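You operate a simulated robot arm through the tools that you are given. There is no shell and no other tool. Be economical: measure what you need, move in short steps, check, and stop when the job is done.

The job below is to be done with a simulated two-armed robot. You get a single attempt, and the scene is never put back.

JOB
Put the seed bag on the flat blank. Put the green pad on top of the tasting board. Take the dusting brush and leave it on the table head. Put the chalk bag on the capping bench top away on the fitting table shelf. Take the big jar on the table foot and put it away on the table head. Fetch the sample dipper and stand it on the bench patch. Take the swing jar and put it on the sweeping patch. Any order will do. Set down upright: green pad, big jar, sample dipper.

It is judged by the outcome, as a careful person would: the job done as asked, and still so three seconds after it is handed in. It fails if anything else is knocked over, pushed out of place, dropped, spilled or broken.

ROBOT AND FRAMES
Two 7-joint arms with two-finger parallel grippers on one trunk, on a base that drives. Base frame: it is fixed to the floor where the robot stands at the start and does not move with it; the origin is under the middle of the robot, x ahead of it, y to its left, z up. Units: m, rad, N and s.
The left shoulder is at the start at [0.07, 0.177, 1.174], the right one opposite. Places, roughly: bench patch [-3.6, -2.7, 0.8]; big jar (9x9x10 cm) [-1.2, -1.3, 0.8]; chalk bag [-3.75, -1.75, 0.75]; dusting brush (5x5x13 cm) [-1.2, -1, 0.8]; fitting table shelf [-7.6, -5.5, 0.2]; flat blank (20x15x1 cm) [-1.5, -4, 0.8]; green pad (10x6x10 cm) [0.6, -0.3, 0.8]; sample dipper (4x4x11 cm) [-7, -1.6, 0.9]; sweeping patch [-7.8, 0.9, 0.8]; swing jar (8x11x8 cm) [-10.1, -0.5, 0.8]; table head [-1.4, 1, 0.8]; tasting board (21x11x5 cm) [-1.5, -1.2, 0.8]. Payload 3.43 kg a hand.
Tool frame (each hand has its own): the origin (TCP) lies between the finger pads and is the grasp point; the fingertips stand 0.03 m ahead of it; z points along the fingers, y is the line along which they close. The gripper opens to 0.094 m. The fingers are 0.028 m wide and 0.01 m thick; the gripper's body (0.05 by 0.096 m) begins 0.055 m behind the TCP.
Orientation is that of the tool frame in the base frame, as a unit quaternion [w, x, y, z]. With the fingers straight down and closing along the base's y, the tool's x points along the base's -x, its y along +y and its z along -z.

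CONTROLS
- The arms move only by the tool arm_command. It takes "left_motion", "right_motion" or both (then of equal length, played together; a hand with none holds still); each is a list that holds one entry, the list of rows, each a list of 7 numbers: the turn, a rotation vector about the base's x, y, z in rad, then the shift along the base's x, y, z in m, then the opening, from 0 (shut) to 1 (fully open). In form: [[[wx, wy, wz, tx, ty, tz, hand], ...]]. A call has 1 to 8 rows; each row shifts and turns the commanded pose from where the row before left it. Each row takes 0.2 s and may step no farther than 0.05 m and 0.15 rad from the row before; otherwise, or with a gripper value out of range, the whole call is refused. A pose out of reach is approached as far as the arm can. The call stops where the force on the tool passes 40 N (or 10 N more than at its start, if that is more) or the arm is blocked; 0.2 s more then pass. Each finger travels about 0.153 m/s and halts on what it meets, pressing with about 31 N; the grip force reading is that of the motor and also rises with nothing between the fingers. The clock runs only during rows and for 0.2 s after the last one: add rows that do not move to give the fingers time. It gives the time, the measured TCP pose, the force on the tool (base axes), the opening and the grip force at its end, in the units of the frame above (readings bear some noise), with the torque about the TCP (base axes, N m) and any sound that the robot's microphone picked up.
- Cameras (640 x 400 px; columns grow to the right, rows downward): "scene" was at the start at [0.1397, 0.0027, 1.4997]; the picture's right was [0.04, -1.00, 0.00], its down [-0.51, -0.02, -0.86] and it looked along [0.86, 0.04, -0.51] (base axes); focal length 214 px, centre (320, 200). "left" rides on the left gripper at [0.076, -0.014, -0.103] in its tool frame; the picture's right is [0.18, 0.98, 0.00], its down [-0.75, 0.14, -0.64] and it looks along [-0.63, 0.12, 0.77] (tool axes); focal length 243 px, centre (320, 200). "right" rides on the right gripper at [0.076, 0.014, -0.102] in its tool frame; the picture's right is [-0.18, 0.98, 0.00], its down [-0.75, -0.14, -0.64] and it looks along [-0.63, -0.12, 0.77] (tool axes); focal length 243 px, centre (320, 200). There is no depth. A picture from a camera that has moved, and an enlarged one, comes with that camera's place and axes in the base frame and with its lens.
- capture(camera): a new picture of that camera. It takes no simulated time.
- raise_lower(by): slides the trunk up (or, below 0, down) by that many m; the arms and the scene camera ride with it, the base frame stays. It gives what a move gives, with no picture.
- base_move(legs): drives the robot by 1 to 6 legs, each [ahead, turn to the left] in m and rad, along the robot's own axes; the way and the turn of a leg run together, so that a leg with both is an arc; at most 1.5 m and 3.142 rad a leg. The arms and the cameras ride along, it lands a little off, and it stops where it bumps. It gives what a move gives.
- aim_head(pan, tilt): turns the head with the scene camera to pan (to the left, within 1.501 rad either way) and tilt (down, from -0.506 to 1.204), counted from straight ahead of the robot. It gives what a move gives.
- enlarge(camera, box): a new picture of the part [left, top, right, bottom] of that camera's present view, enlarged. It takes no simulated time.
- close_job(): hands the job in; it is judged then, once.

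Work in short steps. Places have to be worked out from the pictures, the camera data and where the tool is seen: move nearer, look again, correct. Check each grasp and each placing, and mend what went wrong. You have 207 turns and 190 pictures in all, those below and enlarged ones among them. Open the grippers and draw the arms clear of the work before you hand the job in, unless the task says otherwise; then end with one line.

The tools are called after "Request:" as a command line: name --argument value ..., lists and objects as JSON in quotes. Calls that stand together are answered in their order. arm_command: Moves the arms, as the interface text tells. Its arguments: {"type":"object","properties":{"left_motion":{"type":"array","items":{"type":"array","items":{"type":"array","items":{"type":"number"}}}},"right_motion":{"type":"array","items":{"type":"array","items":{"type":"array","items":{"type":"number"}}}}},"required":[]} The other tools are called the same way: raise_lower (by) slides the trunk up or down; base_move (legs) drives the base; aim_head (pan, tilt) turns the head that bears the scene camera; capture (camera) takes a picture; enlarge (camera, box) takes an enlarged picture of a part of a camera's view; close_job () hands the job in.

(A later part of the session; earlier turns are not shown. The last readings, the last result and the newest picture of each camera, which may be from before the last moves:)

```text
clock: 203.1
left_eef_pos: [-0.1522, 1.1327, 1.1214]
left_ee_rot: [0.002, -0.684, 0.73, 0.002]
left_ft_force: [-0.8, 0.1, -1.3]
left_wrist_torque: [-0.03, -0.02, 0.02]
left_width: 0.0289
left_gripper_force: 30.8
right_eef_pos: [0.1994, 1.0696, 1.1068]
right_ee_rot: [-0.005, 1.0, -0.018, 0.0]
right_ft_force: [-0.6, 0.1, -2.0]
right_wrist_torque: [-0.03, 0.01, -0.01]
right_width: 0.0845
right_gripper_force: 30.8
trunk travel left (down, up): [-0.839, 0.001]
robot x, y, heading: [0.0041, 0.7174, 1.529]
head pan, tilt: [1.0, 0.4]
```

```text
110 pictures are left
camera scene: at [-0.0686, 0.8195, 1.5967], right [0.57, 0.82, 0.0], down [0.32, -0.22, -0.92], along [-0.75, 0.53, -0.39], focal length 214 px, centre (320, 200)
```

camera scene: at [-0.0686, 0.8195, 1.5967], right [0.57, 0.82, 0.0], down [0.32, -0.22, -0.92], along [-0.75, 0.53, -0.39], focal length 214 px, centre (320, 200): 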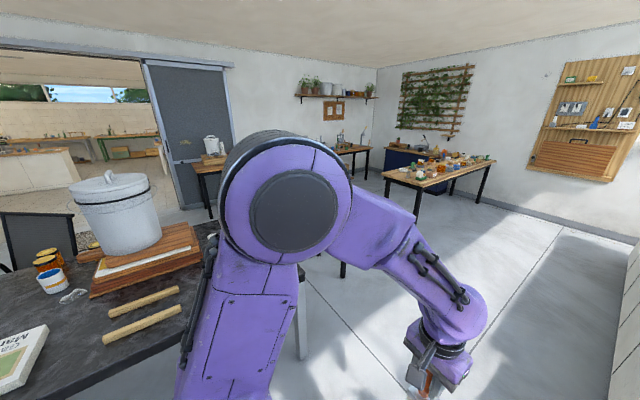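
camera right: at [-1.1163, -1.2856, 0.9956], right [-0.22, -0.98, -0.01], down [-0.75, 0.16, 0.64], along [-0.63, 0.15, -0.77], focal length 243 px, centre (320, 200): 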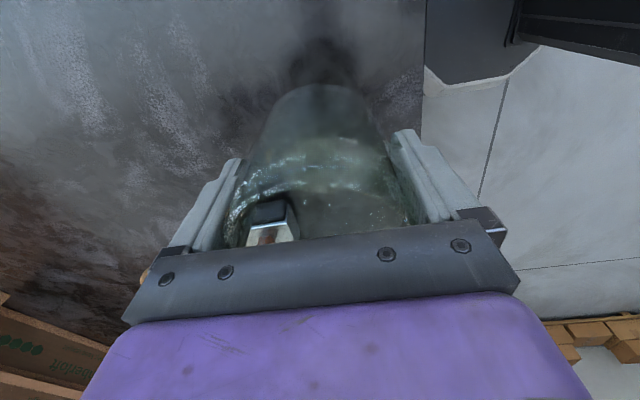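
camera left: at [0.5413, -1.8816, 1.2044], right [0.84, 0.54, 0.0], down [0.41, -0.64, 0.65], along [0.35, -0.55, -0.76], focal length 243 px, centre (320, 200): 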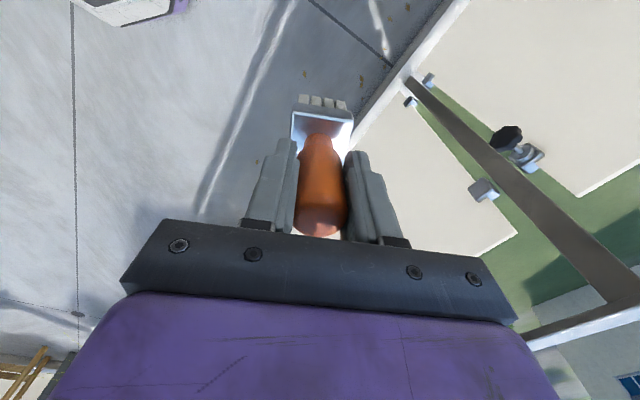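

Continue north a bit and look at the table's head end.

Request:
base_move --legs '[[1.15, 0.04], [0, 1.0]]'

Request:
aim_head --pan 0.9 --tilt 0.5

Request:
capture --camera "scene"

```text
clock: 211.5
left_eef_pos: [-0.3952, 1.9355, 1.1206]
left_ee_rot: [0.0, 0.953, -0.302, -0.002]
left_ft_force: [-0.7, -1.1, -0.8]
left_wrist_torque: [0.0, -0.01, 0.0]
left_width: 0.0288
left_gripper_force: 31.3
right_eef_pos: [-0.1585, 2.203, 1.1074]
right_ee_rot: [-0.005, 0.88, 0.474, -0.003]
right_ft_force: [-0.1, -0.7, -3.1]
right_wrist_torque: [-0.01, -0.04, 0.02]
right_width: 0.0848
right_gripper_force: 31.1
trunk travel left (down, up): [-0.839, 0.001]
robot x, y, heading: [0.0396, 1.8562, 2.55]
head pan, tilt: [1.0, 0.4]
```

```text
clock: 212.1
left_eef_pos: [-0.3957, 1.9352, 1.1205]
left_ee_rot: [0.0, 0.954, -0.301, -0.002]
left_ft_force: [0.1, 0.6, -0.6]
left_wrist_torque: [-0.01, 0.01, -0.01]
left_width: 0.0287
left_gripper_force: 30.9
right_eef_pos: [-0.1592, 2.2029, 1.1071]
right_ee_rot: [-0.003, 0.88, 0.474, -0.002]
right_ft_force: [0.1, -0.2, -2.1]
right_wrist_torque: [0.0, -0.01, 0.0]
right_width: 0.0845
right_gripper_force: 31.1
trunk travel left (down, up): [-0.839, 0.001]
robot x, y, heading: [0.0449, 1.8554, 2.554]
head pan, tilt: [0.901, 0.499]
```

```text
109 pictures are left
camera scene: at [-0.089, 1.8535, 1.5876], right [-0.31, 0.95, 0.0], down [0.46, 0.15, -0.88], along [-0.84, -0.27, -0.48], focal length 214 px, centre (320, 200)
```

scene: 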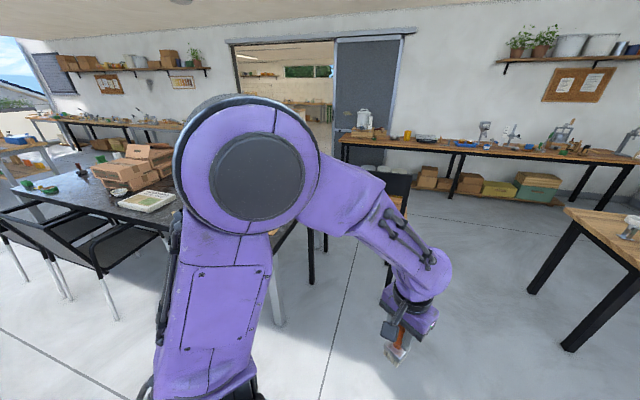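

Turn further to face the table head between the arms.

Request:
base_move --legs '[[0, 0.9]]'

Request:
aim_head --pan 0.0 --tilt 0.5

Request:
capture --camera "scene"

```text
clock: 214.9
left_eef_pos: [-0.294, 1.5622, 1.1209]
left_ee_rot: [0.002, 0.989, 0.145, -0.002]
left_ft_force: [0.4, 0.8, -0.6]
left_wrist_torque: [-0.02, -0.02, -0.03]
left_width: 0.029
left_gripper_force: 31.3
right_eef_pos: [-0.358, 1.9112, 1.1078]
right_ee_rot: [-0.003, 0.585, 0.811, -0.005]
right_ft_force: [-0.5, 0.3, -1.9]
right_wrist_torque: [-0.02, -0.02, 0.01]
right_width: 0.0844
right_gripper_force: 30.9
trunk travel left (down, up): [-0.839, 0.001]
robot x, y, heading: [0.0434, 1.8562, -2.826]
head pan, tilt: [0.901, 0.499]
```

```text
clock: 216.1
left_eef_pos: [-0.2948, 1.5617, 1.1203]
left_ee_rot: [0.001, 0.989, 0.145, -0.002]
left_ft_force: [-0.5, -0.2, -0.5]
left_wrist_torque: [-0.02, -0.01, -0.04]
left_width: 0.0287
left_gripper_force: 31.0
right_eef_pos: [-0.3571, 1.9134, 1.1079]
right_ee_rot: [-0.003, 0.585, 0.811, -0.005]
right_ft_force: [0.5, 0.5, -2.2]
right_wrist_torque: [0.04, 0.0, 0.0]
right_width: 0.0843
right_gripper_force: 31.3
trunk travel left (down, up): [-0.839, 0.001]
robot x, y, heading: [0.0414, 1.8569, -2.829]
head pan, tilt: [0.0, 0.499]
```

```text
108 pictures are left
camera scene: at [-0.0951, 1.8095, 1.5876], right [-0.31, 0.95, 0.0], down [0.46, 0.15, -0.88], along [-0.83, -0.27, -0.48], focal length 214 px, centre (320, 200)
```

scene: 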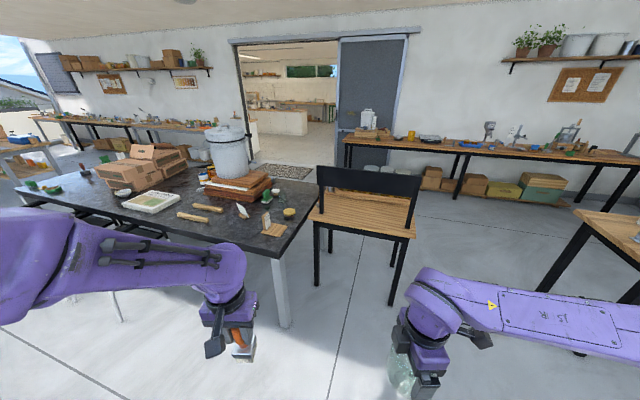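

Zoom on the table head area.

Request:
enlarge --camera "scene" --box '[160, 150, 340, 270]'

```text
3.33 times, centred on (250, 210) of scene
camera zoom: at [-0.0951, 1.8095, 1.5876], right [-0.31, 0.95, 0.0], down [0.46, 0.15, -0.88], along [-0.83, -0.27, -0.48], focal length 715 px, centre (553, 167)
```

zoom: 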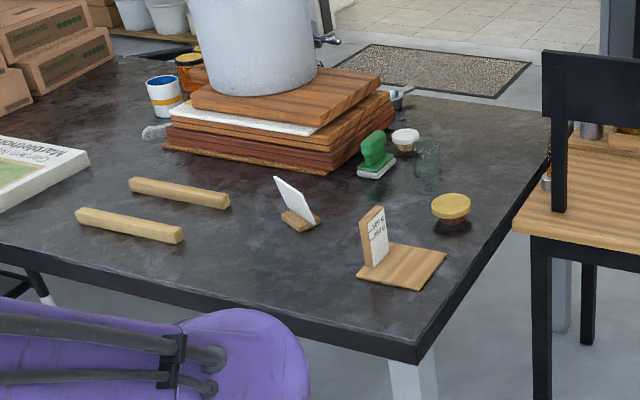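

Free space at the head: around (-1.27,1.02) and (-1.31,0.87). I'll approach from the east side at y≈0.95.

Request:
base_move --legs '[[0, 1.1], [0.92, 0], [0, -1.41], [0.35, 0]]'

Request:
aim_head --pan 0.0 --tilt 0.7

Request:
capture --camera "scene"

```text
clock: 229.0
left_eef_pos: [-0.8482, 0.7544, 1.1218]
left_ee_rot: [0.001, 1.0, -0.003, -0.003]
left_ft_force: [0.5, -0.3, -0.8]
left_wrist_torque: [-0.02, 0.01, 0.0]
left_width: 0.0285
left_gripper_force: 31.1
right_eef_pos: [-0.8053, 1.1099, 1.1086]
right_ee_rot: [-0.003, 0.698, 0.716, -0.004]
right_ft_force: [0.5, -0.1, -2.7]
right_wrist_torque: [0.01, 0.03, 0.01]
right_width: 0.0842
right_gripper_force: 31.1
trunk travel left (down, up): [-0.839, 0.001]
robot x, y, heading: [-0.4417, 0.9368, -3.119]
head pan, tilt: [0.0, 0.499]
```

```text
clock: 229.7
left_eef_pos: [-0.8485, 0.7551, 1.1195]
left_ee_rot: [0.0, 1.0, -0.003, -0.003]
left_ft_force: [-1.2, 0.4, -1.2]
left_wrist_torque: [0.0, 0.02, -0.03]
left_width: 0.0289
left_gripper_force: 30.8
right_eef_pos: [-0.8067, 1.1091, 1.1077]
right_ee_rot: [-0.002, 0.699, 0.715, -0.003]
right_ft_force: [0.8, 0.0, -1.9]
right_wrist_torque: [0.01, -0.02, 0.0]
right_width: 0.0845
right_gripper_force: 31.0
trunk travel left (down, up): [-0.839, 0.001]
robot x, y, heading: [-0.4426, 0.9378, -3.125]
head pan, tilt: [0.0, 0.7]
```

```text
106 pictures are left
camera scene: at [-0.5804, 0.9342, 1.5699], right [-0.02, 1.0, 0.0], down [0.64, 0.01, -0.76], along [-0.76, -0.01, -0.64], focal length 214 px, centre (320, 200)
```

scene: 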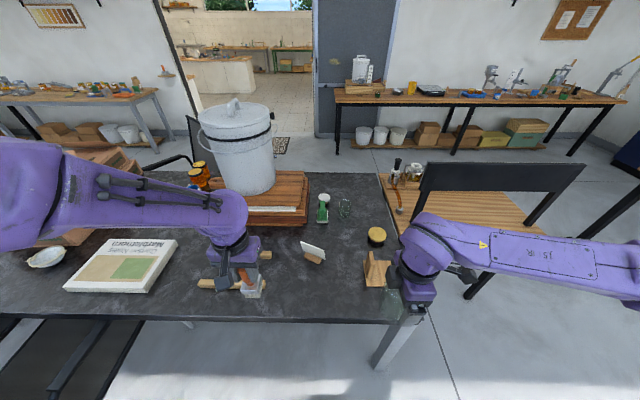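

Table edge x≈-0.90. Drive 0.25 m closer (base fits under the top), then view from the right hand camera.

Request:
base_move --legs '[[0.25, 0]]'

Request:
aim_head --pan 0.0 --tilt 0.95

Request:
capture --camera "scene"

```text
clock: 231.6
left_eef_pos: [-1.0976, 0.7531, 1.1213]
left_ee_rot: [0.001, 1.0, -0.002, -0.004]
left_ft_force: [-0.1, -0.4, 0.0]
left_wrist_torque: [0.01, 0.02, 0.0]
left_width: 0.0285
left_gripper_force: 31.1
right_eef_pos: [-1.055, 1.1053, 1.1081]
right_ee_rot: [-0.003, 0.699, 0.715, -0.004]
right_ft_force: [-0.4, -0.5, -2.3]
right_wrist_torque: [0.01, 0.02, 0.0]
right_width: 0.0843
right_gripper_force: 30.8
trunk travel left (down, up): [-0.839, 0.001]
robot x, y, heading: [-0.6919, 0.936, -3.125]
head pan, tilt: [0.0, 0.7]
```

```text
clock: 232.3
left_eef_pos: [-1.1004, 0.7516, 1.1204]
left_ee_rot: [0.001, 1.0, -0.003, -0.003]
left_ft_force: [0.3, -0.5, 0.0]
left_wrist_torque: [0.01, 0.01, -0.02]
left_width: 0.0285
left_gripper_force: 31.1
right_eef_pos: [-1.0571, 1.1056, 1.1065]
right_ee_rot: [-0.002, 0.699, 0.715, -0.004]
right_ft_force: [-0.6, -0.4, -1.9]
right_wrist_torque: [0.0, -0.03, 0.05]
right_width: 0.0842
right_gripper_force: 30.4
trunk travel left (down, up): [-0.839, 0.001]
robot x, y, heading: [-0.6964, 0.9321, -3.129]
head pan, tilt: [0.0, 0.949]
```

```text
105 pictures are left
camera scene: at [-0.8185, 0.9301, 1.5501], right [-0.02, 1.0, 0.0], down [0.81, 0.01, -0.58], along [-0.58, -0.01, -0.81], focal length 214 px, centre (320, 200)
```

scene: 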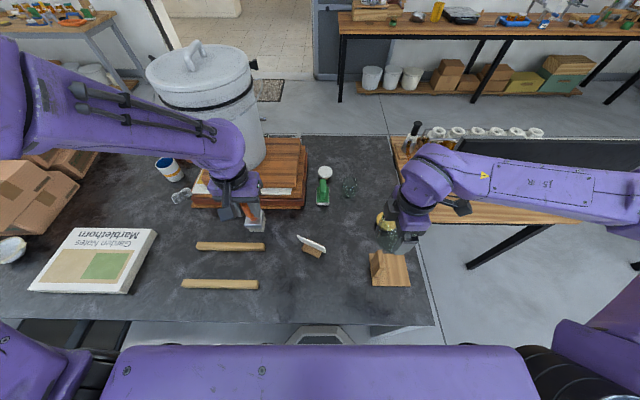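

Place the jar at (-1.33,1.03). Move the right hand over at height.

Request:
arm_command --right_motion '[[[0, 0, 0, -0.046, -0.012, 0, 0], [0, 0, 0, -0.046, -0.012, 0, 0], [0, 0, 0, -0.046, -0.012, 0, 0], [0, 0, 0, -0.046, -0.013, 0, 0], [0, 0, 0, -0.045, -0.013, 0, 0], [0, 0, 0, -0.045, -0.013, 0, 0], [0, 0, 0, 0, 0, -0.045, 0], [0, 0, 0, 0, 0, -0.045, 0]]]'

Request:
arm_command --right_motion '[[[0, 0, 0, 0, 0, -0.045, 0], [0, 0, 0, 0, 0, -0.045, 0], [0, 0, 0, 0, 0, -0.045, 0], [0, 0, 0, 0, 0, -0.03, 0]]]'

Request:
capture --camera "scene"

Request:
capture --camera "right"

```text
clock: 234.1
left_eef_pos: [-1.0999, 0.7523, 1.1211]
left_ee_rot: [0.0, 1.0, -0.002, -0.002]
left_ft_force: [-0.7, 0.4, 0.0]
left_wrist_torque: [-0.04, 0.02, 0.01]
left_width: 0.0287
left_gripper_force: 30.9
right_eef_pos: [-1.332, 1.0329, 1.0176]
right_ee_rot: [-0.002, 0.698, 0.716, -0.004]
right_ft_force: [-0.4, -0.8, -2.1]
right_wrist_torque: [0.03, 0.0, 0.02]
right_width: 0.0844
right_gripper_force: 31.3
trunk travel left (down, up): [-0.839, 0.001]
robot x, y, heading: [-0.6939, 0.931, -3.126]
head pan, tilt: [0.0, 0.949]
```

```text
clock: 235.1
left_eef_pos: [-1.0997, 0.75, 1.1203]
left_ee_rot: [0.002, 1.0, -0.002, -0.003]
left_ft_force: [-0.4, -0.2, -1.0]
left_wrist_torque: [0.0, 0.01, -0.01]
left_width: 0.0287
left_gripper_force: 30.8
right_eef_pos: [-1.3318, 1.0309, 0.8508]
right_ee_rot: [-0.003, 0.699, 0.716, -0.005]
right_ft_force: [0.6, -0.3, -1.4]
right_wrist_torque: [0.03, 0.03, -0.01]
right_width: 0.0844
right_gripper_force: 30.8
trunk travel left (down, up): [-0.839, 0.001]
robot x, y, heading: [-0.6974, 0.935, -3.127]
head pan, tilt: [0.0, 0.949]
```

```text
104 pictures are left
camera scene: at [-0.8183, 0.9293, 1.5501], right [-0.02, 1.0, 0.0], down [0.81, 0.01, -0.58], along [-0.58, -0.01, -0.81], focal length 214 px, centre (320, 200)
```

scene: 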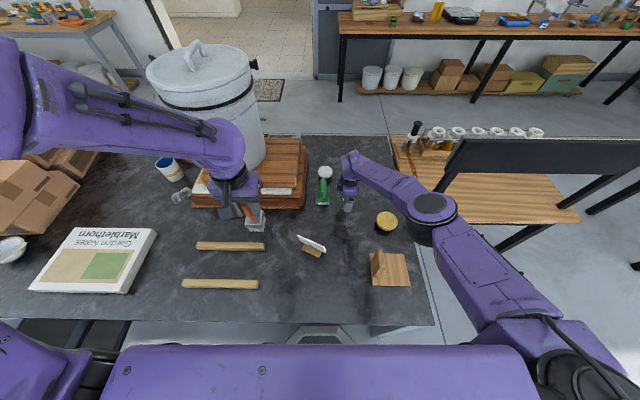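

```text
103 pictures are left
camera right: at [-1.3195, 1.1082, 0.9525], right [0.99, -0.16, -0.01], down [-0.12, -0.76, 0.64], along [-0.11, -0.63, -0.76], focal length 243 px, centre (320, 200)
```

right: 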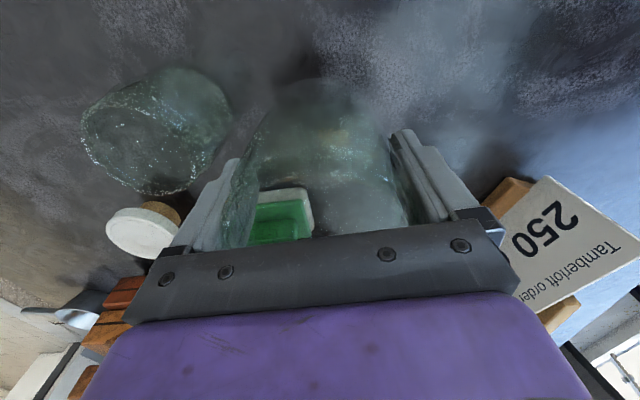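

Shift 2 cm away from the other glass jar, and lower gently to contact.

Request:
arm_command --right_motion '[[[0, 0, 0, 0.02, 0, 0, 0], [0, 0, 0, 0, 0, -0.02, 0], [0, 0, 0, 0, 0, -0.012, 0], [0, 0, 0, 0, 0, -0.005, 0], [0, 0, 0, 0, 0, -0.004, 0], [0, 0, 0, 0, 0, -0.003, 0], [0, 0, 0, 0, 0, -0.003, 0], [0, 0, 0, 0, 0, -0.003, 0]]]'

Request:
capture --camera "right"

```text
clock: 236.9
left_eef_pos: [-1.0984, 0.7507, 1.1207]
left_ee_rot: [0.001, 1.0, -0.002, -0.003]
left_ft_force: [-0.7, 1.0, -0.4]
left_wrist_torque: [0.03, 0.01, -0.02]
left_width: 0.0287
left_gripper_force: 31.1
right_eef_pos: [-1.3107, 1.0305, 0.8049]
right_ee_rot: [-0.003, 0.699, 0.715, -0.005]
right_ft_force: [-0.8, 0.8, 4.9]
right_wrist_torque: [0.06, -0.18, 0.02]
right_width: 0.0846
right_gripper_force: 30.9
trunk travel left (down, up): [-0.839, 0.001]
robot x, y, heading: [-0.694, 0.9322, -3.124]
head pan, tilt: [0.0, 0.949]
```

```text
102 pictures are left
camera right: at [-1.2981, 1.107, 0.9055], right [0.99, -0.16, -0.01], down [-0.11, -0.76, 0.64], along [-0.11, -0.63, -0.76], focal length 243 px, centre (320, 200)
```

right: 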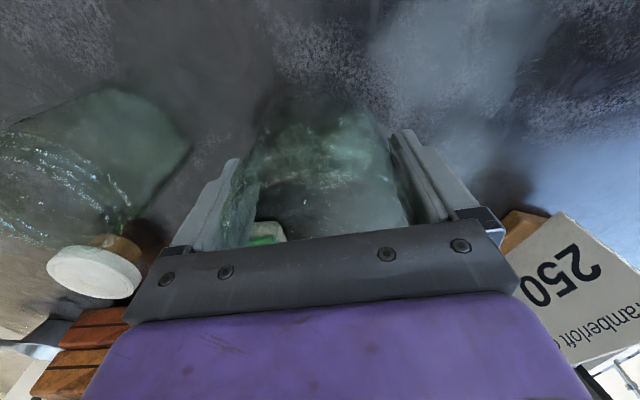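

Light contact at z≈0.805, as predicted. Release and rise straight up.

Request:
arm_command --right_motion '[[[0, 0, 0, 0, 0, 0, 0.95], [0, 0, 0, 0, 0, 0, 1], [0, 0, 0, 0, 0, 0, 1], [0, 0, 0, 0, 0, 0.02, 1], [0, 0, 0, 0, 0, 0.04, 1], [0, 0, 0, 0, 0, 0.045, 1], [0, 0, 0, 0, 0, 0.045, 1], [0, 0, 0, 0, 0, 0.045, 1]]]'

Request:
arm_command --right_motion '[[[0, 0, 0, 0.02, 0.01, 0.04, 1], [0, 0, 0, 0.04, 0.02, 0.02, 1], [0, 0, 0, 0.04, 0.02, 0, 1], [0, 0, 0, 0.04, 0.02, 0, 1], [0, 0, 0, 0.04, 0.02, 0, 1], [0, 0, 0, 0.04, 0.02, 0, 1]]]'

Request:
enlarge --camera "scene" --box '[270, 140, 450, 300]'

```text
clock: 238.7
left_eef_pos: [-1.0983, 0.7513, 1.1221]
left_ee_rot: [0.001, 1.0, -0.003, -0.004]
left_ft_force: [0.1, 0.0, -0.4]
left_wrist_torque: [-0.04, -0.04, 0.03]
left_width: 0.0286
left_gripper_force: 31.2
right_eef_pos: [-1.3084, 1.0324, 0.9986]
right_ee_rot: [-0.003, 0.699, 0.715, -0.004]
right_ft_force: [-0.9, 0.0, -1.0]
right_wrist_torque: [-0.03, 0.0, 0.01]
right_width: 0.094
right_gripper_force: 0.1
trunk travel left (down, up): [-0.839, 0.001]
robot x, y, heading: [-0.6946, 0.9353, -3.124]
head pan, tilt: [0.0, 0.949]
```

```text
clock: 240.1
left_eef_pos: [-1.0974, 0.7524, 1.1211]
left_ee_rot: [0.002, 1.0, -0.003, -0.003]
left_ft_force: [-0.7, 0.3, -0.6]
left_wrist_torque: [-0.03, 0.04, 0.01]
left_width: 0.0289
left_gripper_force: 30.7
right_eef_pos: [-1.0867, 1.1429, 1.0587]
right_ee_rot: [-0.003, 0.698, 0.716, -0.006]
right_ft_force: [1.4, -0.8, 0.5]
right_wrist_torque: [-0.02, 0.01, -0.04]
right_width: 0.0943
right_gripper_force: 0.1
trunk travel left (down, up): [-0.839, 0.001]
robot x, y, heading: [-0.6947, 0.9366, -3.125]
head pan, tilt: [0.0, 0.949]
```

```text
2.50 times, centred on (360, 220) of scene
camera zoom: at [-0.8149, 0.9317, 1.5503], right [-0.02, 1.0, 0.0], down [0.81, 0.01, -0.58], along [-0.58, -0.01, -0.81], focal length 536 px, centre (220, 150)
```

zoom: 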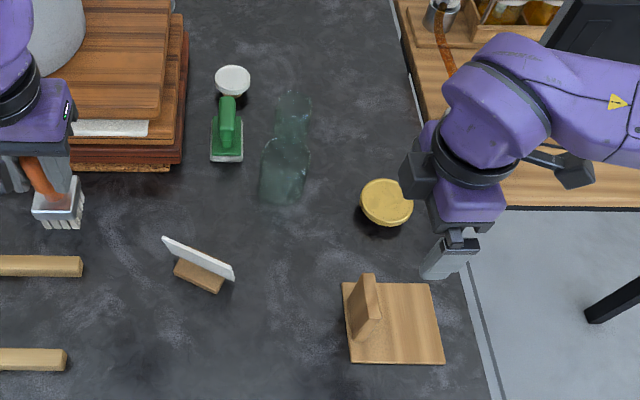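

Jar stands well. Move the right hand farther aside, then bring the brush to (-1.175,1.035).

Request:
arm_command --right_motion '[[[0, 0, 0, 0.03, 0.035, 0.01, 1], [0, 0, 0, 0.03, 0.035, 0.01, 1], [0, 0, 0, 0.03, 0.035, 0.01, 1], [0, 0, 0, 0.02, 0.04, 0.01, 1], [0, 0, 0, 0.0, 0.04, 0, 1], [0, 0, 0, 0.0, 0.04, 0, 1]]]'

Request:
arm_command --left_motion '[[[0, 0, 0, -0.011, 0.04, 0, 0], [0, 0, 0, -0.011, 0.04, 0, 0], [0, 0, 0, -0.011, 0.04, 0, 0], [0, 0, 0, -0.011, 0.04, 0, 0], [0, 0, 0, -0.011, 0.04, 0, 0], [0, 0, 0, -0.011, 0.04, 0, 0], [0, 0, 0, -0.012, 0.043, 0, 0], [0, 0, 0, 0, 0, -0.045, 0]]]'

Request:
arm_command --left_motion '[[[0, 0, 0, 0, 0, -0.045, 0], [0, 0, 0, 0, 0, -0.045, 0], [0, 0, 0, 0, 0, -0.045, 0]]]'

Request:
capture --camera "left"

Request:
enlarge --camera "scene" --box '[270, 140, 450, 300]'

```text
clock: 241.5
left_eef_pos: [-1.1, 0.7524, 1.122]
left_ee_rot: [0.001, 1.0, -0.002, -0.003]
left_ft_force: [-0.8, 0.3, -1.0]
left_wrist_torque: [-0.01, -0.02, 0.0]
left_width: 0.0288
left_gripper_force: 30.9
right_eef_pos: [-0.994, 1.3723, 1.0995]
right_ee_rot: [-0.003, 0.698, 0.716, -0.004]
right_ft_force: [-0.5, 0.3, 0.9]
right_wrist_torque: [-0.02, 0.0, 0.01]
right_width: 0.0941
right_gripper_force: 0.1
right hand out of reach, approached as far as the arm can: row 3
trunk travel left (down, up): [-0.839, 0.001]
robot x, y, heading: [-0.6932, 0.934, -3.124]
head pan, tilt: [0.0, 0.949]
```

```text
clock: 243.3
left_eef_pos: [-1.1907, 1.0266, 1.0882]
left_ee_rot: [-0.018, 1.0, 0.017, -0.004]
left_ft_force: [0.0, -0.2, -0.3]
left_wrist_torque: [-0.01, -0.01, 0.01]
left_width: 0.0284
left_gripper_force: 31.1
right_eef_pos: [-0.9938, 1.3711, 1.0993]
right_ee_rot: [-0.002, 0.699, 0.716, -0.004]
right_ft_force: [0.1, 0.8, -0.4]
right_wrist_torque: [-0.01, 0.0, -0.01]
right_width: 0.0942
right_gripper_force: 0.1
trunk travel left (down, up): [-0.839, 0.001]
robot x, y, heading: [-0.6913, 0.9342, -3.125]
head pan, tilt: [0.0, 0.949]
```

```text
clock: 244.1
left_eef_pos: [-1.1749, 1.0337, 0.9403]
left_ee_rot: [0.002, 1.0, -0.004, -0.004]
left_ft_force: [0.2, 0.5, -0.8]
left_wrist_torque: [-0.04, 0.01, 0.04]
left_width: 0.0288
left_gripper_force: 31.0
right_eef_pos: [-0.9941, 1.3692, 1.0995]
right_ee_rot: [-0.003, 0.699, 0.716, -0.004]
right_ft_force: [0.7, 0.2, -0.2]
right_wrist_torque: [0.0, -0.04, -0.01]
right_width: 0.0938
right_gripper_force: 0.1
trunk travel left (down, up): [-0.839, 0.001]
robot x, y, heading: [-0.6924, 0.9322, -3.124]
head pan, tilt: [0.0, 0.949]
```

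```text
100 pictures are left
camera left: at [-1.0994, 1.0468, 1.0428], right [0.18, -0.98, 0.0], down [-0.75, -0.13, 0.65], along [-0.64, -0.12, -0.76], focal length 243 px, centre (320, 200)
```

left: 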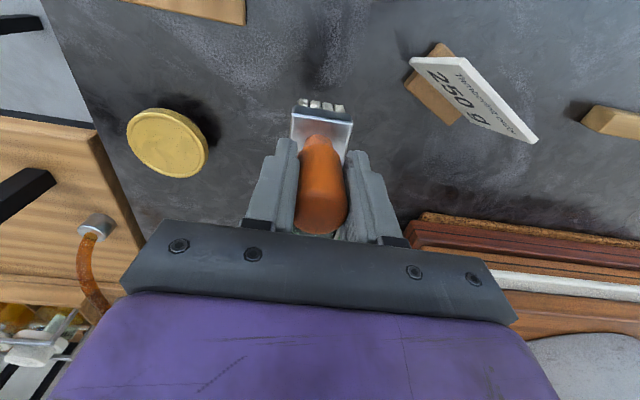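

```text
2.50 times, centred on (360, 220) of scene
camera zoom: at [-0.8176, 0.9294, 1.5502], right [-0.02, 1.0, 0.0], down [0.81, 0.01, -0.58], along [-0.58, -0.01, -0.81], focal length 536 px, centre (220, 150)
```

zoom: 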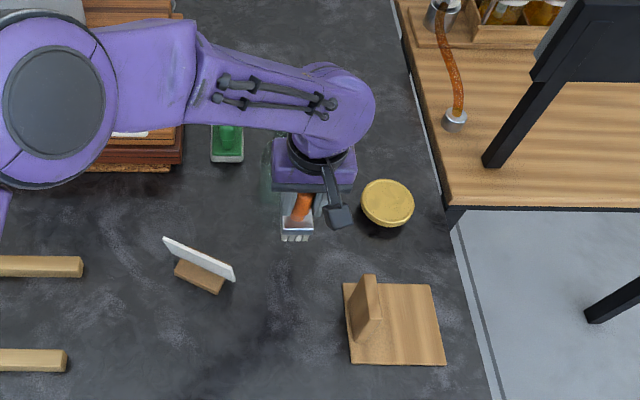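

Clear all around. Lower gently to contact (expected TCP≈0.86).

Request:
arm_command --left_motion '[[[0, 0, 0, 0.005, 0, -0.035, 0], [0, 0, 0, 0, 0, -0.03, 0], [0, 0, 0, 0, 0, -0.006, 0], [0, 0, 0, 0, 0, -0.004, 0], [0, 0, 0, 0, 0, -0.004, 0], [0, 0, 0, 0, 0, -0.004, 0]]]'

Request:
capture --camera "left"

```text
clock: 245.5
left_eef_pos: [-1.1723, 1.0329, 0.8578]
left_ee_rot: [0.001, 1.0, -0.002, -0.003]
left_ft_force: [0.0, 0.3, -1.8]
left_wrist_torque: [-0.02, -0.02, 0.01]
left_width: 0.0285
left_gripper_force: 31.0
right_eef_pos: [-0.9941, 1.3705, 1.0999]
right_ee_rot: [-0.002, 0.699, 0.715, -0.004]
right_ft_force: [0.3, 0.6, -0.1]
right_wrist_torque: [0.02, 0.01, -0.05]
right_width: 0.094
right_gripper_force: 0.0
trunk travel left (down, up): [-0.839, 0.001]
robot x, y, heading: [-0.6986, 0.9317, -3.125]
head pan, tilt: [0.0, 0.949]
```

```text
98 pictures are left
camera left: at [-1.0958, 1.047, 0.9595], right [0.18, -0.98, 0.0], down [-0.75, -0.14, 0.65], along [-0.64, -0.12, -0.76], focal length 243 px, centre (320, 200)
```

left: 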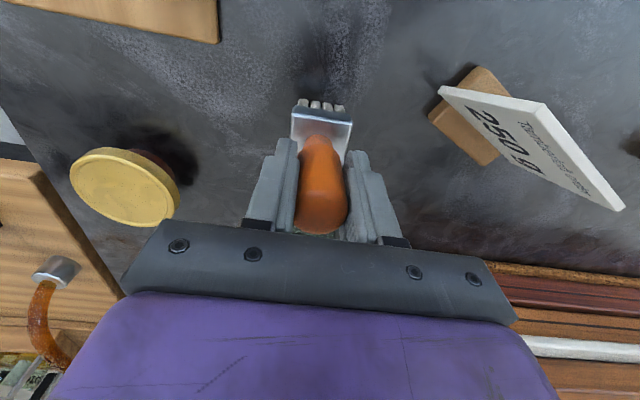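

Not touching yet; go on in 3 mm steps.

Request:
arm_command --left_motion '[[[0, 0, 0, 0, 0, -0.003, 0], [0, 0, 0, 0, 0, -0.003, 0], [0, 0, 0, 0, 0, -0.003, 0], [0, 0, 0, 0, 0, -0.003, 0], [0, 0, 0, 0, 0, -0.003, 0]]]'

```text
clock: 246.5
left_eef_pos: [-1.1744, 1.033, 0.8513]
left_ee_rot: [-0.002, 1.0, -0.002, -0.007]
left_ft_force: [3.5, -1.0, 17.8]
left_wrist_torque: [-0.22, -0.61, -0.02]
left_width: 0.0293
left_gripper_force: 30.9
right_eef_pos: [-0.9908, 1.3699, 1.0995]
right_ee_rot: [-0.004, 0.699, 0.715, -0.004]
right_ft_force: [0.0, -0.7, -0.8]
right_wrist_torque: [0.0, -0.01, 0.0]
right_width: 0.0941
right_gripper_force: 0.1
trunk travel left (down, up): [-0.839, 0.001]
robot x, y, heading: [-0.692, 0.9352, -3.124]
head pan, tilt: [0.0, 0.949]
stopped in row 4 (left hand): the force on the tool passed its limit (the readings are from after the stop); the commanded pose is now the measured one
```

Contact. Release and rise straight.

Request:
arm_command --left_motion '[[[0, 0, 0, 0, 0, 0.002, 0], [0, 0, 0, 0, 0, 0, 0.5], [0, 0, 0, 0, 0, 0, 1], [0, 0, 0, 0, 0, 0, 1], [0, 0, 0, 0, 0, 0.03, 1], [0, 0, 0, 0, 0, 0.04, 1], [0, 0, 0, 0, 0, 0.045, 1], [0, 0, 0, 0, 0, 0.045, 1]]]'

Request:
arm_command --left_motion '[[[0, 0, 0, 0, 0, 0.045, 1], [0, 0, 0, 0.02, -0.02, 0.04, 1], [0, 0, 0, 0.02, -0.04, 0, 1], [0, 0, 0, 0.02, -0.04, 0, 1], [0, 0, 0, 0.02, -0.04, 0, 1], [0, 0, 0, 0.02, -0.04, 0, 1], [0, 0, 0, 0.02, -0.04, 0, 1]]]'

Request:
enlarge --camera "scene" --box '[250, 120, 450, 300]'

```text
clock: 248.3
left_eef_pos: [-1.1769, 1.0275, 1.0093]
left_ee_rot: [-0.002, 1.0, 0.005, -0.002]
left_ft_force: [0.6, -0.6, -0.6]
left_wrist_torque: [0.01, -0.03, -0.02]
left_width: 0.0941
left_gripper_force: 0.1
right_eef_pos: [-0.9944, 1.3705, 1.0995]
right_ee_rot: [-0.003, 0.699, 0.715, -0.005]
right_ft_force: [0.8, -0.7, 1.3]
right_wrist_torque: [0.01, 0.01, 0.03]
right_width: 0.0941
right_gripper_force: 0.2
trunk travel left (down, up): [-0.839, 0.001]
robot x, y, heading: [-0.695, 0.9292, -3.123]
head pan, tilt: [0.0, 0.949]
```

```text
clock: 249.9
left_eef_pos: [-1.0545, 0.8124, 1.0948]
left_ee_rot: [0.0, 1.0, -0.001, -0.007]
left_ft_force: [0.1, 1.3, 0.7]
left_wrist_torque: [0.02, 0.01, 0.01]
left_width: 0.0938
left_gripper_force: 0.1
right_eef_pos: [-0.9931, 1.3682, 1.1015]
right_ee_rot: [-0.004, 0.698, 0.716, -0.004]
right_ft_force: [-0.9, 0.1, 0.6]
right_wrist_torque: [0.0, 0.01, -0.03]
right_width: 0.094
right_gripper_force: 0.1
trunk travel left (down, up): [-0.839, 0.001]
robot x, y, heading: [-0.6932, 0.9355, -3.128]
head pan, tilt: [0.0, 0.949]
```

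```text
2.22 times, centred on (350, 210) of scene
camera zoom: at [-0.8159, 0.9281, 1.5502], right [-0.02, 1.0, 0.0], down [0.81, 0.01, -0.58], along [-0.58, -0.01, -0.81], focal length 477 px, centre (253, 178)
```

zoom: 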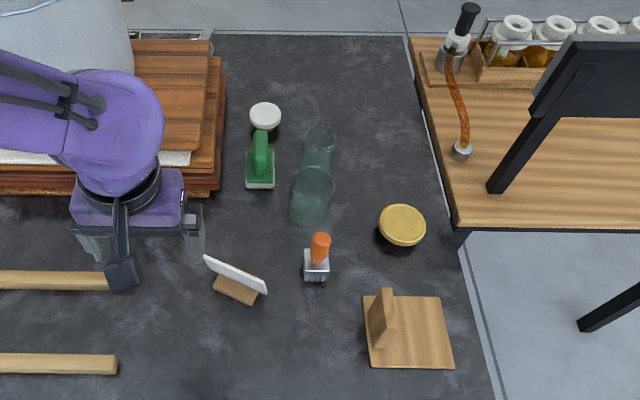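

Brush and jar are on the table head. Tuck the right hand, back away and drive south then west toward the capping bench.

Request:
arm_command --right_motion '[[[0, 0, 0, 0, -0.045, 0, 1], [0, 0, 0, 0, -0.045, 0, 1], [0, 0, 0, 0, -0.045, 0, 1], [0, 0, 0, 0, -0.045, 0, 1]]]'

Request:
base_move --legs '[[-0.6, 0], [0, 1.553], [1.5, 0], [1.5, 0], [0, -1.571], [1.2, 0]]'

Request:
aim_head --pan 0.0 --tilt 0.3

Request:
capture --camera "scene"

```text
clock: 250.9
left_eef_pos: [-1.0564, 0.8122, 1.0952]
left_ee_rot: [-0.001, 1.0, -0.002, -0.005]
left_ft_force: [-0.2, -0.2, 0.1]
left_wrist_torque: [0.01, -0.01, 0.02]
left_width: 0.0941
left_gripper_force: 0.1
right_eef_pos: [-1.0205, 1.1953, 1.1025]
right_ee_rot: [-0.002, 0.698, 0.716, -0.002]
right_ft_force: [-0.1, -0.7, -1.0]
right_wrist_torque: [0.04, -0.02, -0.01]
right_width: 0.0938
right_gripper_force: 0.1
right hand out of reach, approached as far as the arm can: row 2, 3, 4
trunk travel left (down, up): [-0.839, 0.001]
robot x, y, heading: [-0.6932, 0.934, -3.122]
head pan, tilt: [0.0, 0.949]
```

```text
clock: 281.6
left_eef_pos: [-1.6533, -2.1824, 1.0956]
left_ee_rot: [0.0, 1.0, 0.003, -0.005]
left_ft_force: [0.6, 1.1, 0.1]
left_wrist_torque: [0.05, -0.02, 0.01]
left_width: 0.094
left_gripper_force: 0.2
right_eef_pos: [-1.6222, -1.7961, 1.1013]
right_ee_rot: [-0.001, 0.695, 0.719, -0.003]
right_ft_force: [-0.5, 1.7, 0.3]
right_wrist_torque: [-0.01, -0.05, -0.01]
right_width: 0.094
right_gripper_force: 0.0
trunk travel left (down, up): [-0.839, 0.001]
robot x, y, heading: [-1.2926, -2.0559, -3.112]
head pan, tilt: [0.0, 0.949]
```

```text
clock: 282.6
left_eef_pos: [-1.6541, -2.1814, 1.0949]
left_ee_rot: [0.0, 1.0, 0.004, -0.005]
left_ft_force: [-0.3, 0.0, -0.4]
left_wrist_torque: [0.04, 0.03, 0.01]
left_width: 0.0938
left_gripper_force: 0.1
right_eef_pos: [-1.622, -1.7968, 1.1015]
right_ee_rot: [-0.002, 0.694, 0.72, -0.003]
right_ft_force: [-0.3, -0.3, 0.2]
right_wrist_torque: [0.0, 0.0, 0.01]
right_width: 0.094
right_gripper_force: 0.0
trunk travel left (down, up): [-0.839, 0.001]
robot x, y, heading: [-1.2913, -2.0596, -3.111]
head pan, tilt: [0.0, 0.3]
```

```text
96 pictures are left
camera scene: at [-1.4369, -2.0627, 1.606], right [-0.03, 1.0, 0.0], down [0.3, 0.01, -0.95], along [-0.95, -0.03, -0.3], focal length 214 px, centre (320, 200)
```

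scene: 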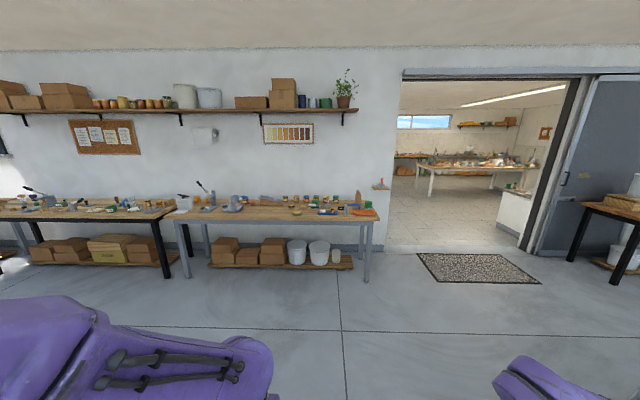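

Drive ahead toward the capping bench and zoom on its top.

Request:
base_move --legs '[[1.4, -0.05]]'

Request:
aim_head --pan -0.1 --tilt 0.55

Request:
capture --camera "scene"

Request:
enlarge --camera "scene" --box '[160, 120, 460, 270]'

```text
clock: 289.6
left_eef_pos: [-3.0493, -2.1725, 1.0957]
left_ee_rot: [0.0, 1.0, -0.019, -0.005]
left_ft_force: [0.4, -0.9, 0.1]
left_wrist_torque: [-0.02, -0.03, 0.02]
left_width: 0.0941
left_gripper_force: 0.0
right_eef_pos: [-2.9997, -1.7895, 1.1011]
right_ee_rot: [-0.002, 0.71, 0.704, -0.003]
right_ft_force: [0.1, 0.2, 0.5]
right_wrist_torque: [0.0, -0.01, 0.0]
right_width: 0.094
right_gripper_force: 0.0
trunk travel left (down, up): [-0.839, 0.001]
robot x, y, heading: [-2.6838, -2.0622, 3.123]
head pan, tilt: [0.0, 0.3]
```

```text
clock: 290.3
left_eef_pos: [-3.0494, -2.1729, 1.0969]
left_ee_rot: [0.0, 1.0, -0.019, -0.005]
left_ft_force: [-0.6, -0.6, -0.5]
left_wrist_torque: [0.0, 0.03, -0.03]
left_width: 0.0939
left_gripper_force: 0.1
right_eef_pos: [-3.0014, -1.7908, 1.1019]
right_ee_rot: [-0.002, 0.71, 0.704, -0.003]
right_ft_force: [-0.5, -0.2, -0.4]
right_wrist_torque: [-0.03, -0.01, 0.03]
right_width: 0.0939
right_gripper_force: 0.1
trunk travel left (down, up): [-0.839, 0.001]
robot x, y, heading: [-2.6808, -2.0652, 3.12]
head pan, tilt: [-0.099, 0.55]
```

```text
95 pictures are left
camera scene: at [-2.8238, -2.055, 1.5831], right [0.12, 0.99, 0.0], down [0.52, -0.06, -0.85], along [-0.85, 0.1, -0.52], focal length 214 px, centre (320, 200)
```

scene: 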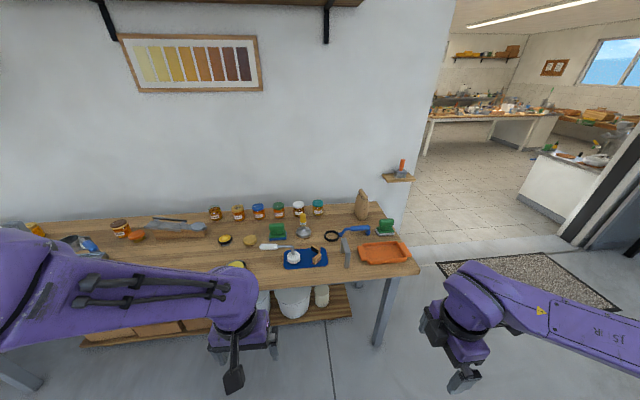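

```text
2.13 times, centred on (310, 195) of scene
camera zoom: at [-2.8238, -2.055, 1.5831], right [0.12, 0.99, 0.0], down [0.52, -0.06, -0.85], along [-0.85, 0.1, -0.52], focal length 458 px, centre (341, 211)
```

zoom: 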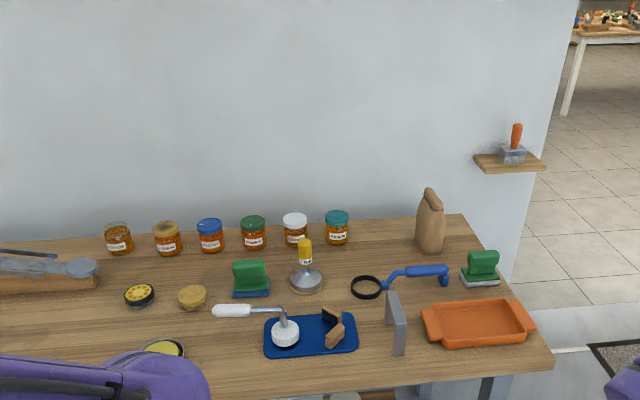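

The chalk bag stands at the bench's back-right corner, thin side along y. Rotate the right hand back to neutral (closing along y) and approach.

Request:
arm_command --right_motion '[[[0, 0, -0.15, 0, 0, 0.02, 1], [0, 0, -0.15, 0, 0, 0.02, 1], [0, 0, -0.15, 0, 0, 0.02, 1], [0, 0, -0.15, 0, 0, 0.02, 1], [0, 0, -0.15, 0, 0, 0.02, 1], [0, 0, -0.15, 0, 0, 0, 1], [0, 0, -0.15, 0, 0, 0, 1], [0, 0, -0.15, 0, 0, 0, 1]]]'

Request:
arm_command --right_motion '[[[0, 0, -0.15, 0, 0, 0, 1], [0, 0, -0.15, 0, 0, 0, 1], [0, 0, -0.07, 0, 0, 0, 1]]]'

Request:
base_move --legs '[[0, -0.25], [0.44, 0], [0, 0.27]]'

Request:
aim_head --pan -0.2 --tilt 0.6

Request:
capture --camera "scene"

Request:
capture --camera "right"

```text
clock: 292.1
left_eef_pos: [-3.0496, -2.1722, 1.0957]
left_ee_rot: [0.0, 1.0, -0.019, -0.005]
left_ft_force: [-0.4, -0.3, -0.7]
left_wrist_torque: [0.01, -0.01, 0.02]
left_width: 0.094
left_gripper_force: 0.0
right_eef_pos: [-3.001, -1.7896, 1.202]
right_ee_rot: [-0.003, 0.984, 0.178, -0.001]
right_ft_force: [-0.2, 0.7, 0.2]
right_wrist_torque: [-0.01, 0.0, -0.04]
right_width: 0.0938
right_gripper_force: 0.0
trunk travel left (down, up): [-0.839, 0.001]
robot x, y, heading: [-2.6866, -2.0674, 3.119]
head pan, tilt: [-0.099, 0.55]
```

```text
clock: 292.9
left_eef_pos: [-3.0497, -2.1718, 1.0949]
left_ee_rot: [0.001, 1.0, -0.018, -0.004]
left_ft_force: [-0.3, 0.4, -0.4]
left_wrist_torque: [-0.01, 0.02, 0.0]
left_width: 0.094
left_gripper_force: 0.1
right_eef_pos: [-3.0015, -1.7888, 1.2021]
right_ee_rot: [-0.009, 1.0, 0.029, -0.002]
right_ft_force: [0.2, -0.7, -0.7]
right_wrist_torque: [-0.03, -0.02, 0.01]
right_width: 0.094
right_gripper_force: 0.0
right hand out of reach, approached as far as the arm can: row 1
trunk travel left (down, up): [-0.839, 0.001]
robot x, y, heading: [-2.679, -2.0654, 3.124]
head pan, tilt: [-0.099, 0.55]
```

```text
clock: 297.4
left_eef_pos: [-3.4733, -2.0675, 1.0942]
left_ee_rot: [0.001, 1.0, -0.006, -0.004]
left_ft_force: [-0.4, 0.3, 0.4]
left_wrist_torque: [0.03, 0.01, -0.03]
left_width: 0.0941
left_gripper_force: 0.0
right_eef_pos: [-3.4347, -1.6833, 1.2015]
right_ee_rot: [-0.008, 0.999, 0.043, 0.0]
right_ft_force: [0.1, 0.4, 0.8]
right_wrist_torque: [-0.03, 0.02, 0.01]
right_width: 0.0939
right_gripper_force: 0.1
trunk travel left (down, up): [-0.839, 0.001]
robot x, y, heading: [-3.1089, -1.9514, -3.129]
head pan, tilt: [-0.099, 0.55]
```

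```text
clock: 298.1
left_eef_pos: [-3.4717, -2.067, 1.0938]
left_ee_rot: [0.0, 1.0, -0.005, -0.005]
left_ft_force: [0.4, -0.9, -0.3]
left_wrist_torque: [0.0, 0.01, -0.01]
left_width: 0.0941
left_gripper_force: 0.1
right_eef_pos: [-3.4336, -1.6835, 1.2021]
right_ee_rot: [-0.008, 0.999, 0.043, 0.0]
right_ft_force: [-0.3, 0.4, 0.3]
right_wrist_torque: [0.0, 0.03, 0.01]
right_width: 0.0939
right_gripper_force: 0.0
trunk travel left (down, up): [-0.839, 0.001]
robot x, y, heading: [-3.1108, -1.9515, -3.135]
head pan, tilt: [-0.201, 0.6]
```

```text
93 pictures are left
camera scene: at [-3.247, -1.9353, 1.5786], right [0.19, 0.98, 0.0], down [0.55, -0.11, -0.83], along [-0.81, 0.16, -0.56], focal length 214 px, centre (320, 200)
```

scene: 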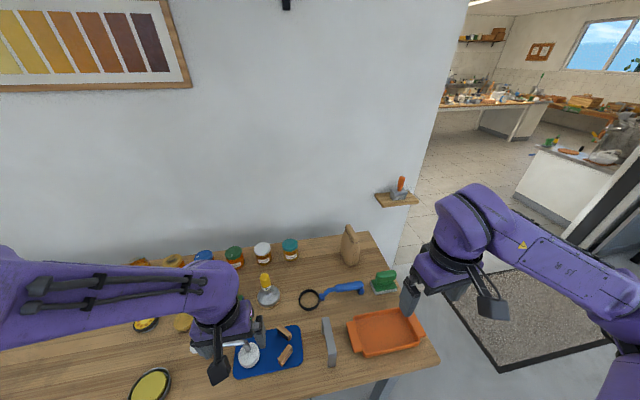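

```text
92 pictures are left
camera right: at [-3.3578, -1.6924, 1.3033], right [-0.1, -0.99, -0.02], down [-0.76, 0.07, 0.64], along [-0.64, 0.08, -0.77], focal length 243 px, centre (320, 200)
```

right: 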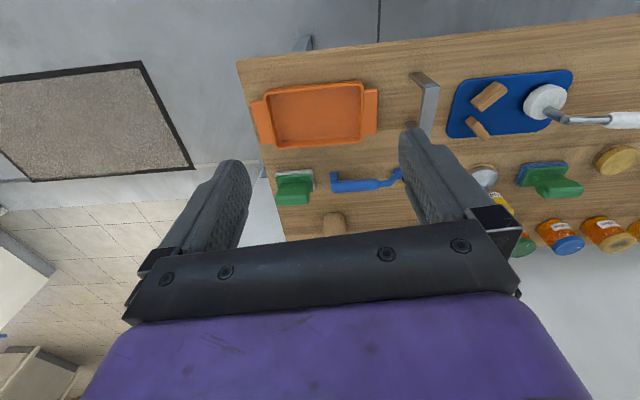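

Bag base ≈(-3.84,-1.68,0.78). My reach analysis says lower the trunk ~0.12 and move 0.08 closer. Raise hands first to keep them clear.

Request:
arm_command --right_motion '[[[0, 0, 0, 0, 0, 0.04, 1], [0, 0, 0, 0, 0, 0.04, 1], [0, 0, 0, 0, 0, 0.03, 1]]]' --left_motion '[[[0, 0, 0, 0.01, 0, 0.045, 1], [0, 0, 0, 0.01, 0, 0.045, 1], [0, 0, 0, 0.01, 0, 0.045, 1]]]'

Request:
raise_lower --by -0.12

Request:
base_move --legs '[[0.08, 0]]'

Request:
capture --camera "scene"

Request:
capture --camera "right"

```text
clock: 298.9
left_eef_pos: [-3.4426, -2.0684, 1.2289]
left_ee_rot: [0.001, 1.0, -0.004, -0.007]
left_ft_force: [-0.4, 0.0, -0.1]
left_wrist_torque: [0.01, -0.02, -0.01]
left_width: 0.0942
left_gripper_force: 0.0
right_eef_pos: [-3.4333, -1.6828, 1.3108]
right_ee_rot: [-0.008, 0.999, 0.044, 0.001]
right_ft_force: [-0.3, 0.7, 0.5]
right_wrist_torque: [-0.02, -0.01, -0.02]
right_width: 0.0941
right_gripper_force: 0.0
trunk travel left (down, up): [-0.839, 0.001]
robot x, y, heading: [-3.1066, -1.952, -3.132]
head pan, tilt: [-0.201, 0.6]
```

```text
clock: 300.4
left_eef_pos: [-3.443, -2.0674, 1.1095]
left_ee_rot: [0.001, 1.0, -0.005, -0.005]
left_ft_force: [-0.9, 0.0, 0.7]
left_wrist_torque: [-0.02, 0.02, 0.02]
left_width: 0.0941
left_gripper_force: 0.1
right_eef_pos: [-3.4361, -1.683, 1.1926]
right_ee_rot: [-0.008, 0.999, 0.043, 0.0]
right_ft_force: [0.1, -0.3, 0.1]
right_wrist_torque: [0.02, -0.02, 0.0]
right_width: 0.094
right_gripper_force: 0.2
trunk travel left (down, up): [-0.719, 0.121]
robot x, y, heading: [-3.1074, -1.9514, -3.132]
head pan, tilt: [-0.201, 0.6]
```

```text
clock: 301.4
left_eef_pos: [-3.5218, -2.0677, 1.1108]
left_ee_rot: [0.001, 1.0, -0.005, -0.007]
left_ft_force: [0.6, -0.6, -0.5]
left_wrist_torque: [-0.01, 0.03, 0.0]
left_width: 0.0941
left_gripper_force: 0.0
right_eef_pos: [-3.5129, -1.6834, 1.1922]
right_ee_rot: [-0.007, 0.999, 0.044, -0.001]
right_ft_force: [-0.4, -0.1, 0.4]
right_wrist_torque: [0.02, 0.0, 0.02]
right_width: 0.094
right_gripper_force: 0.1
trunk travel left (down, up): [-0.719, 0.121]
robot x, y, heading: [-3.1857, -1.9546, -3.131]
head pan, tilt: [-0.201, 0.6]
```

```text
91 pictures are left
camera scene: at [-3.3247, -1.9362, 1.4587], right [0.19, 0.98, 0.0], down [0.55, -0.11, -0.83], along [-0.81, 0.16, -0.56], focal length 214 px, centre (320, 200)
```

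scene: 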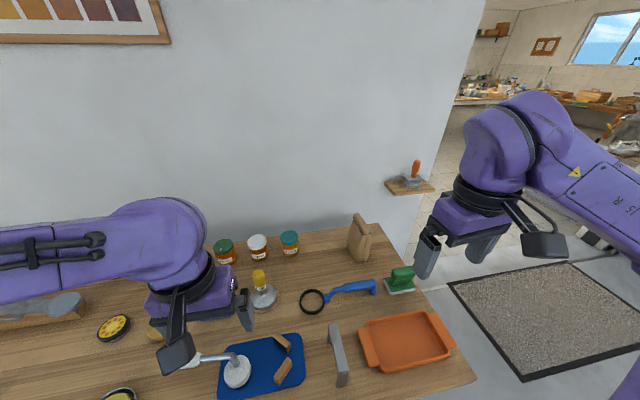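

```text
90 pictures are left
camera right: at [-3.437, -1.6927, 1.2932], right [-0.1, -0.99, -0.02], down [-0.76, 0.07, 0.64], along [-0.64, 0.08, -0.76], focal length 243 px, centre (320, 200)
```

right: 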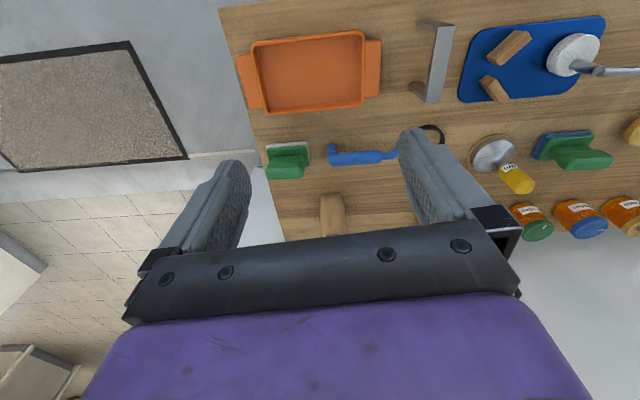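

Zoom in on the bag.

Request:
enlarge --camera "scene" --box '[320, 190, 420, 290]'

Request:
enlarge --camera "right" --box '[270, 120, 400, 240]'

```text
4.00 times, centred on (370, 240) of scene
camera zoom: at [-3.3247, -1.9362, 1.4587], right [0.19, 0.98, 0.0], down [0.55, -0.11, -0.83], along [-0.81, 0.16, -0.56], focal length 858 px, centre (120, 40)
```

zoom: 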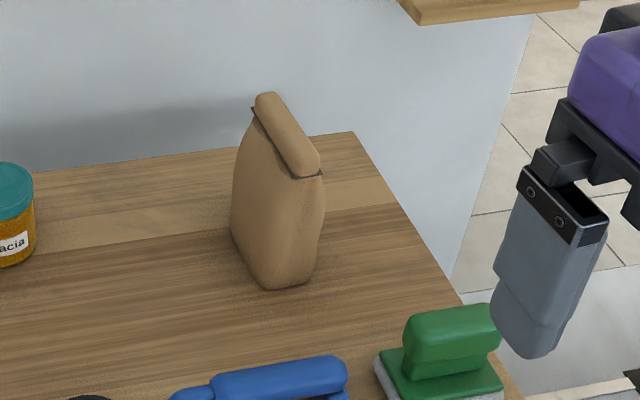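

```text
3.33 times, centred on (335, 180) of right
camera zoom: at [-3.437, -1.6927, 1.2932], right [-0.1, -0.99, -0.02], down [-0.76, 0.07, 0.64], along [-0.64, 0.08, -0.76], focal length 809 px, centre (270, 267)
```

zoom: 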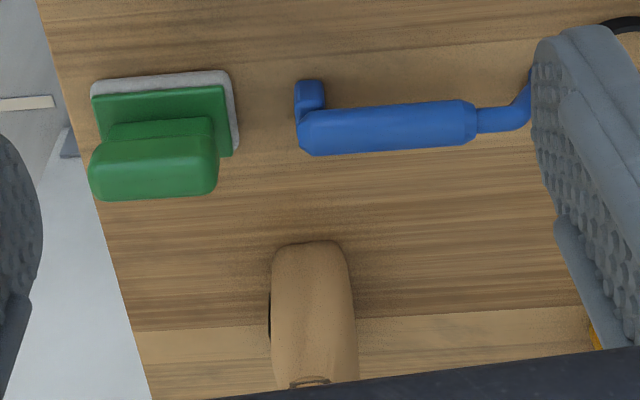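

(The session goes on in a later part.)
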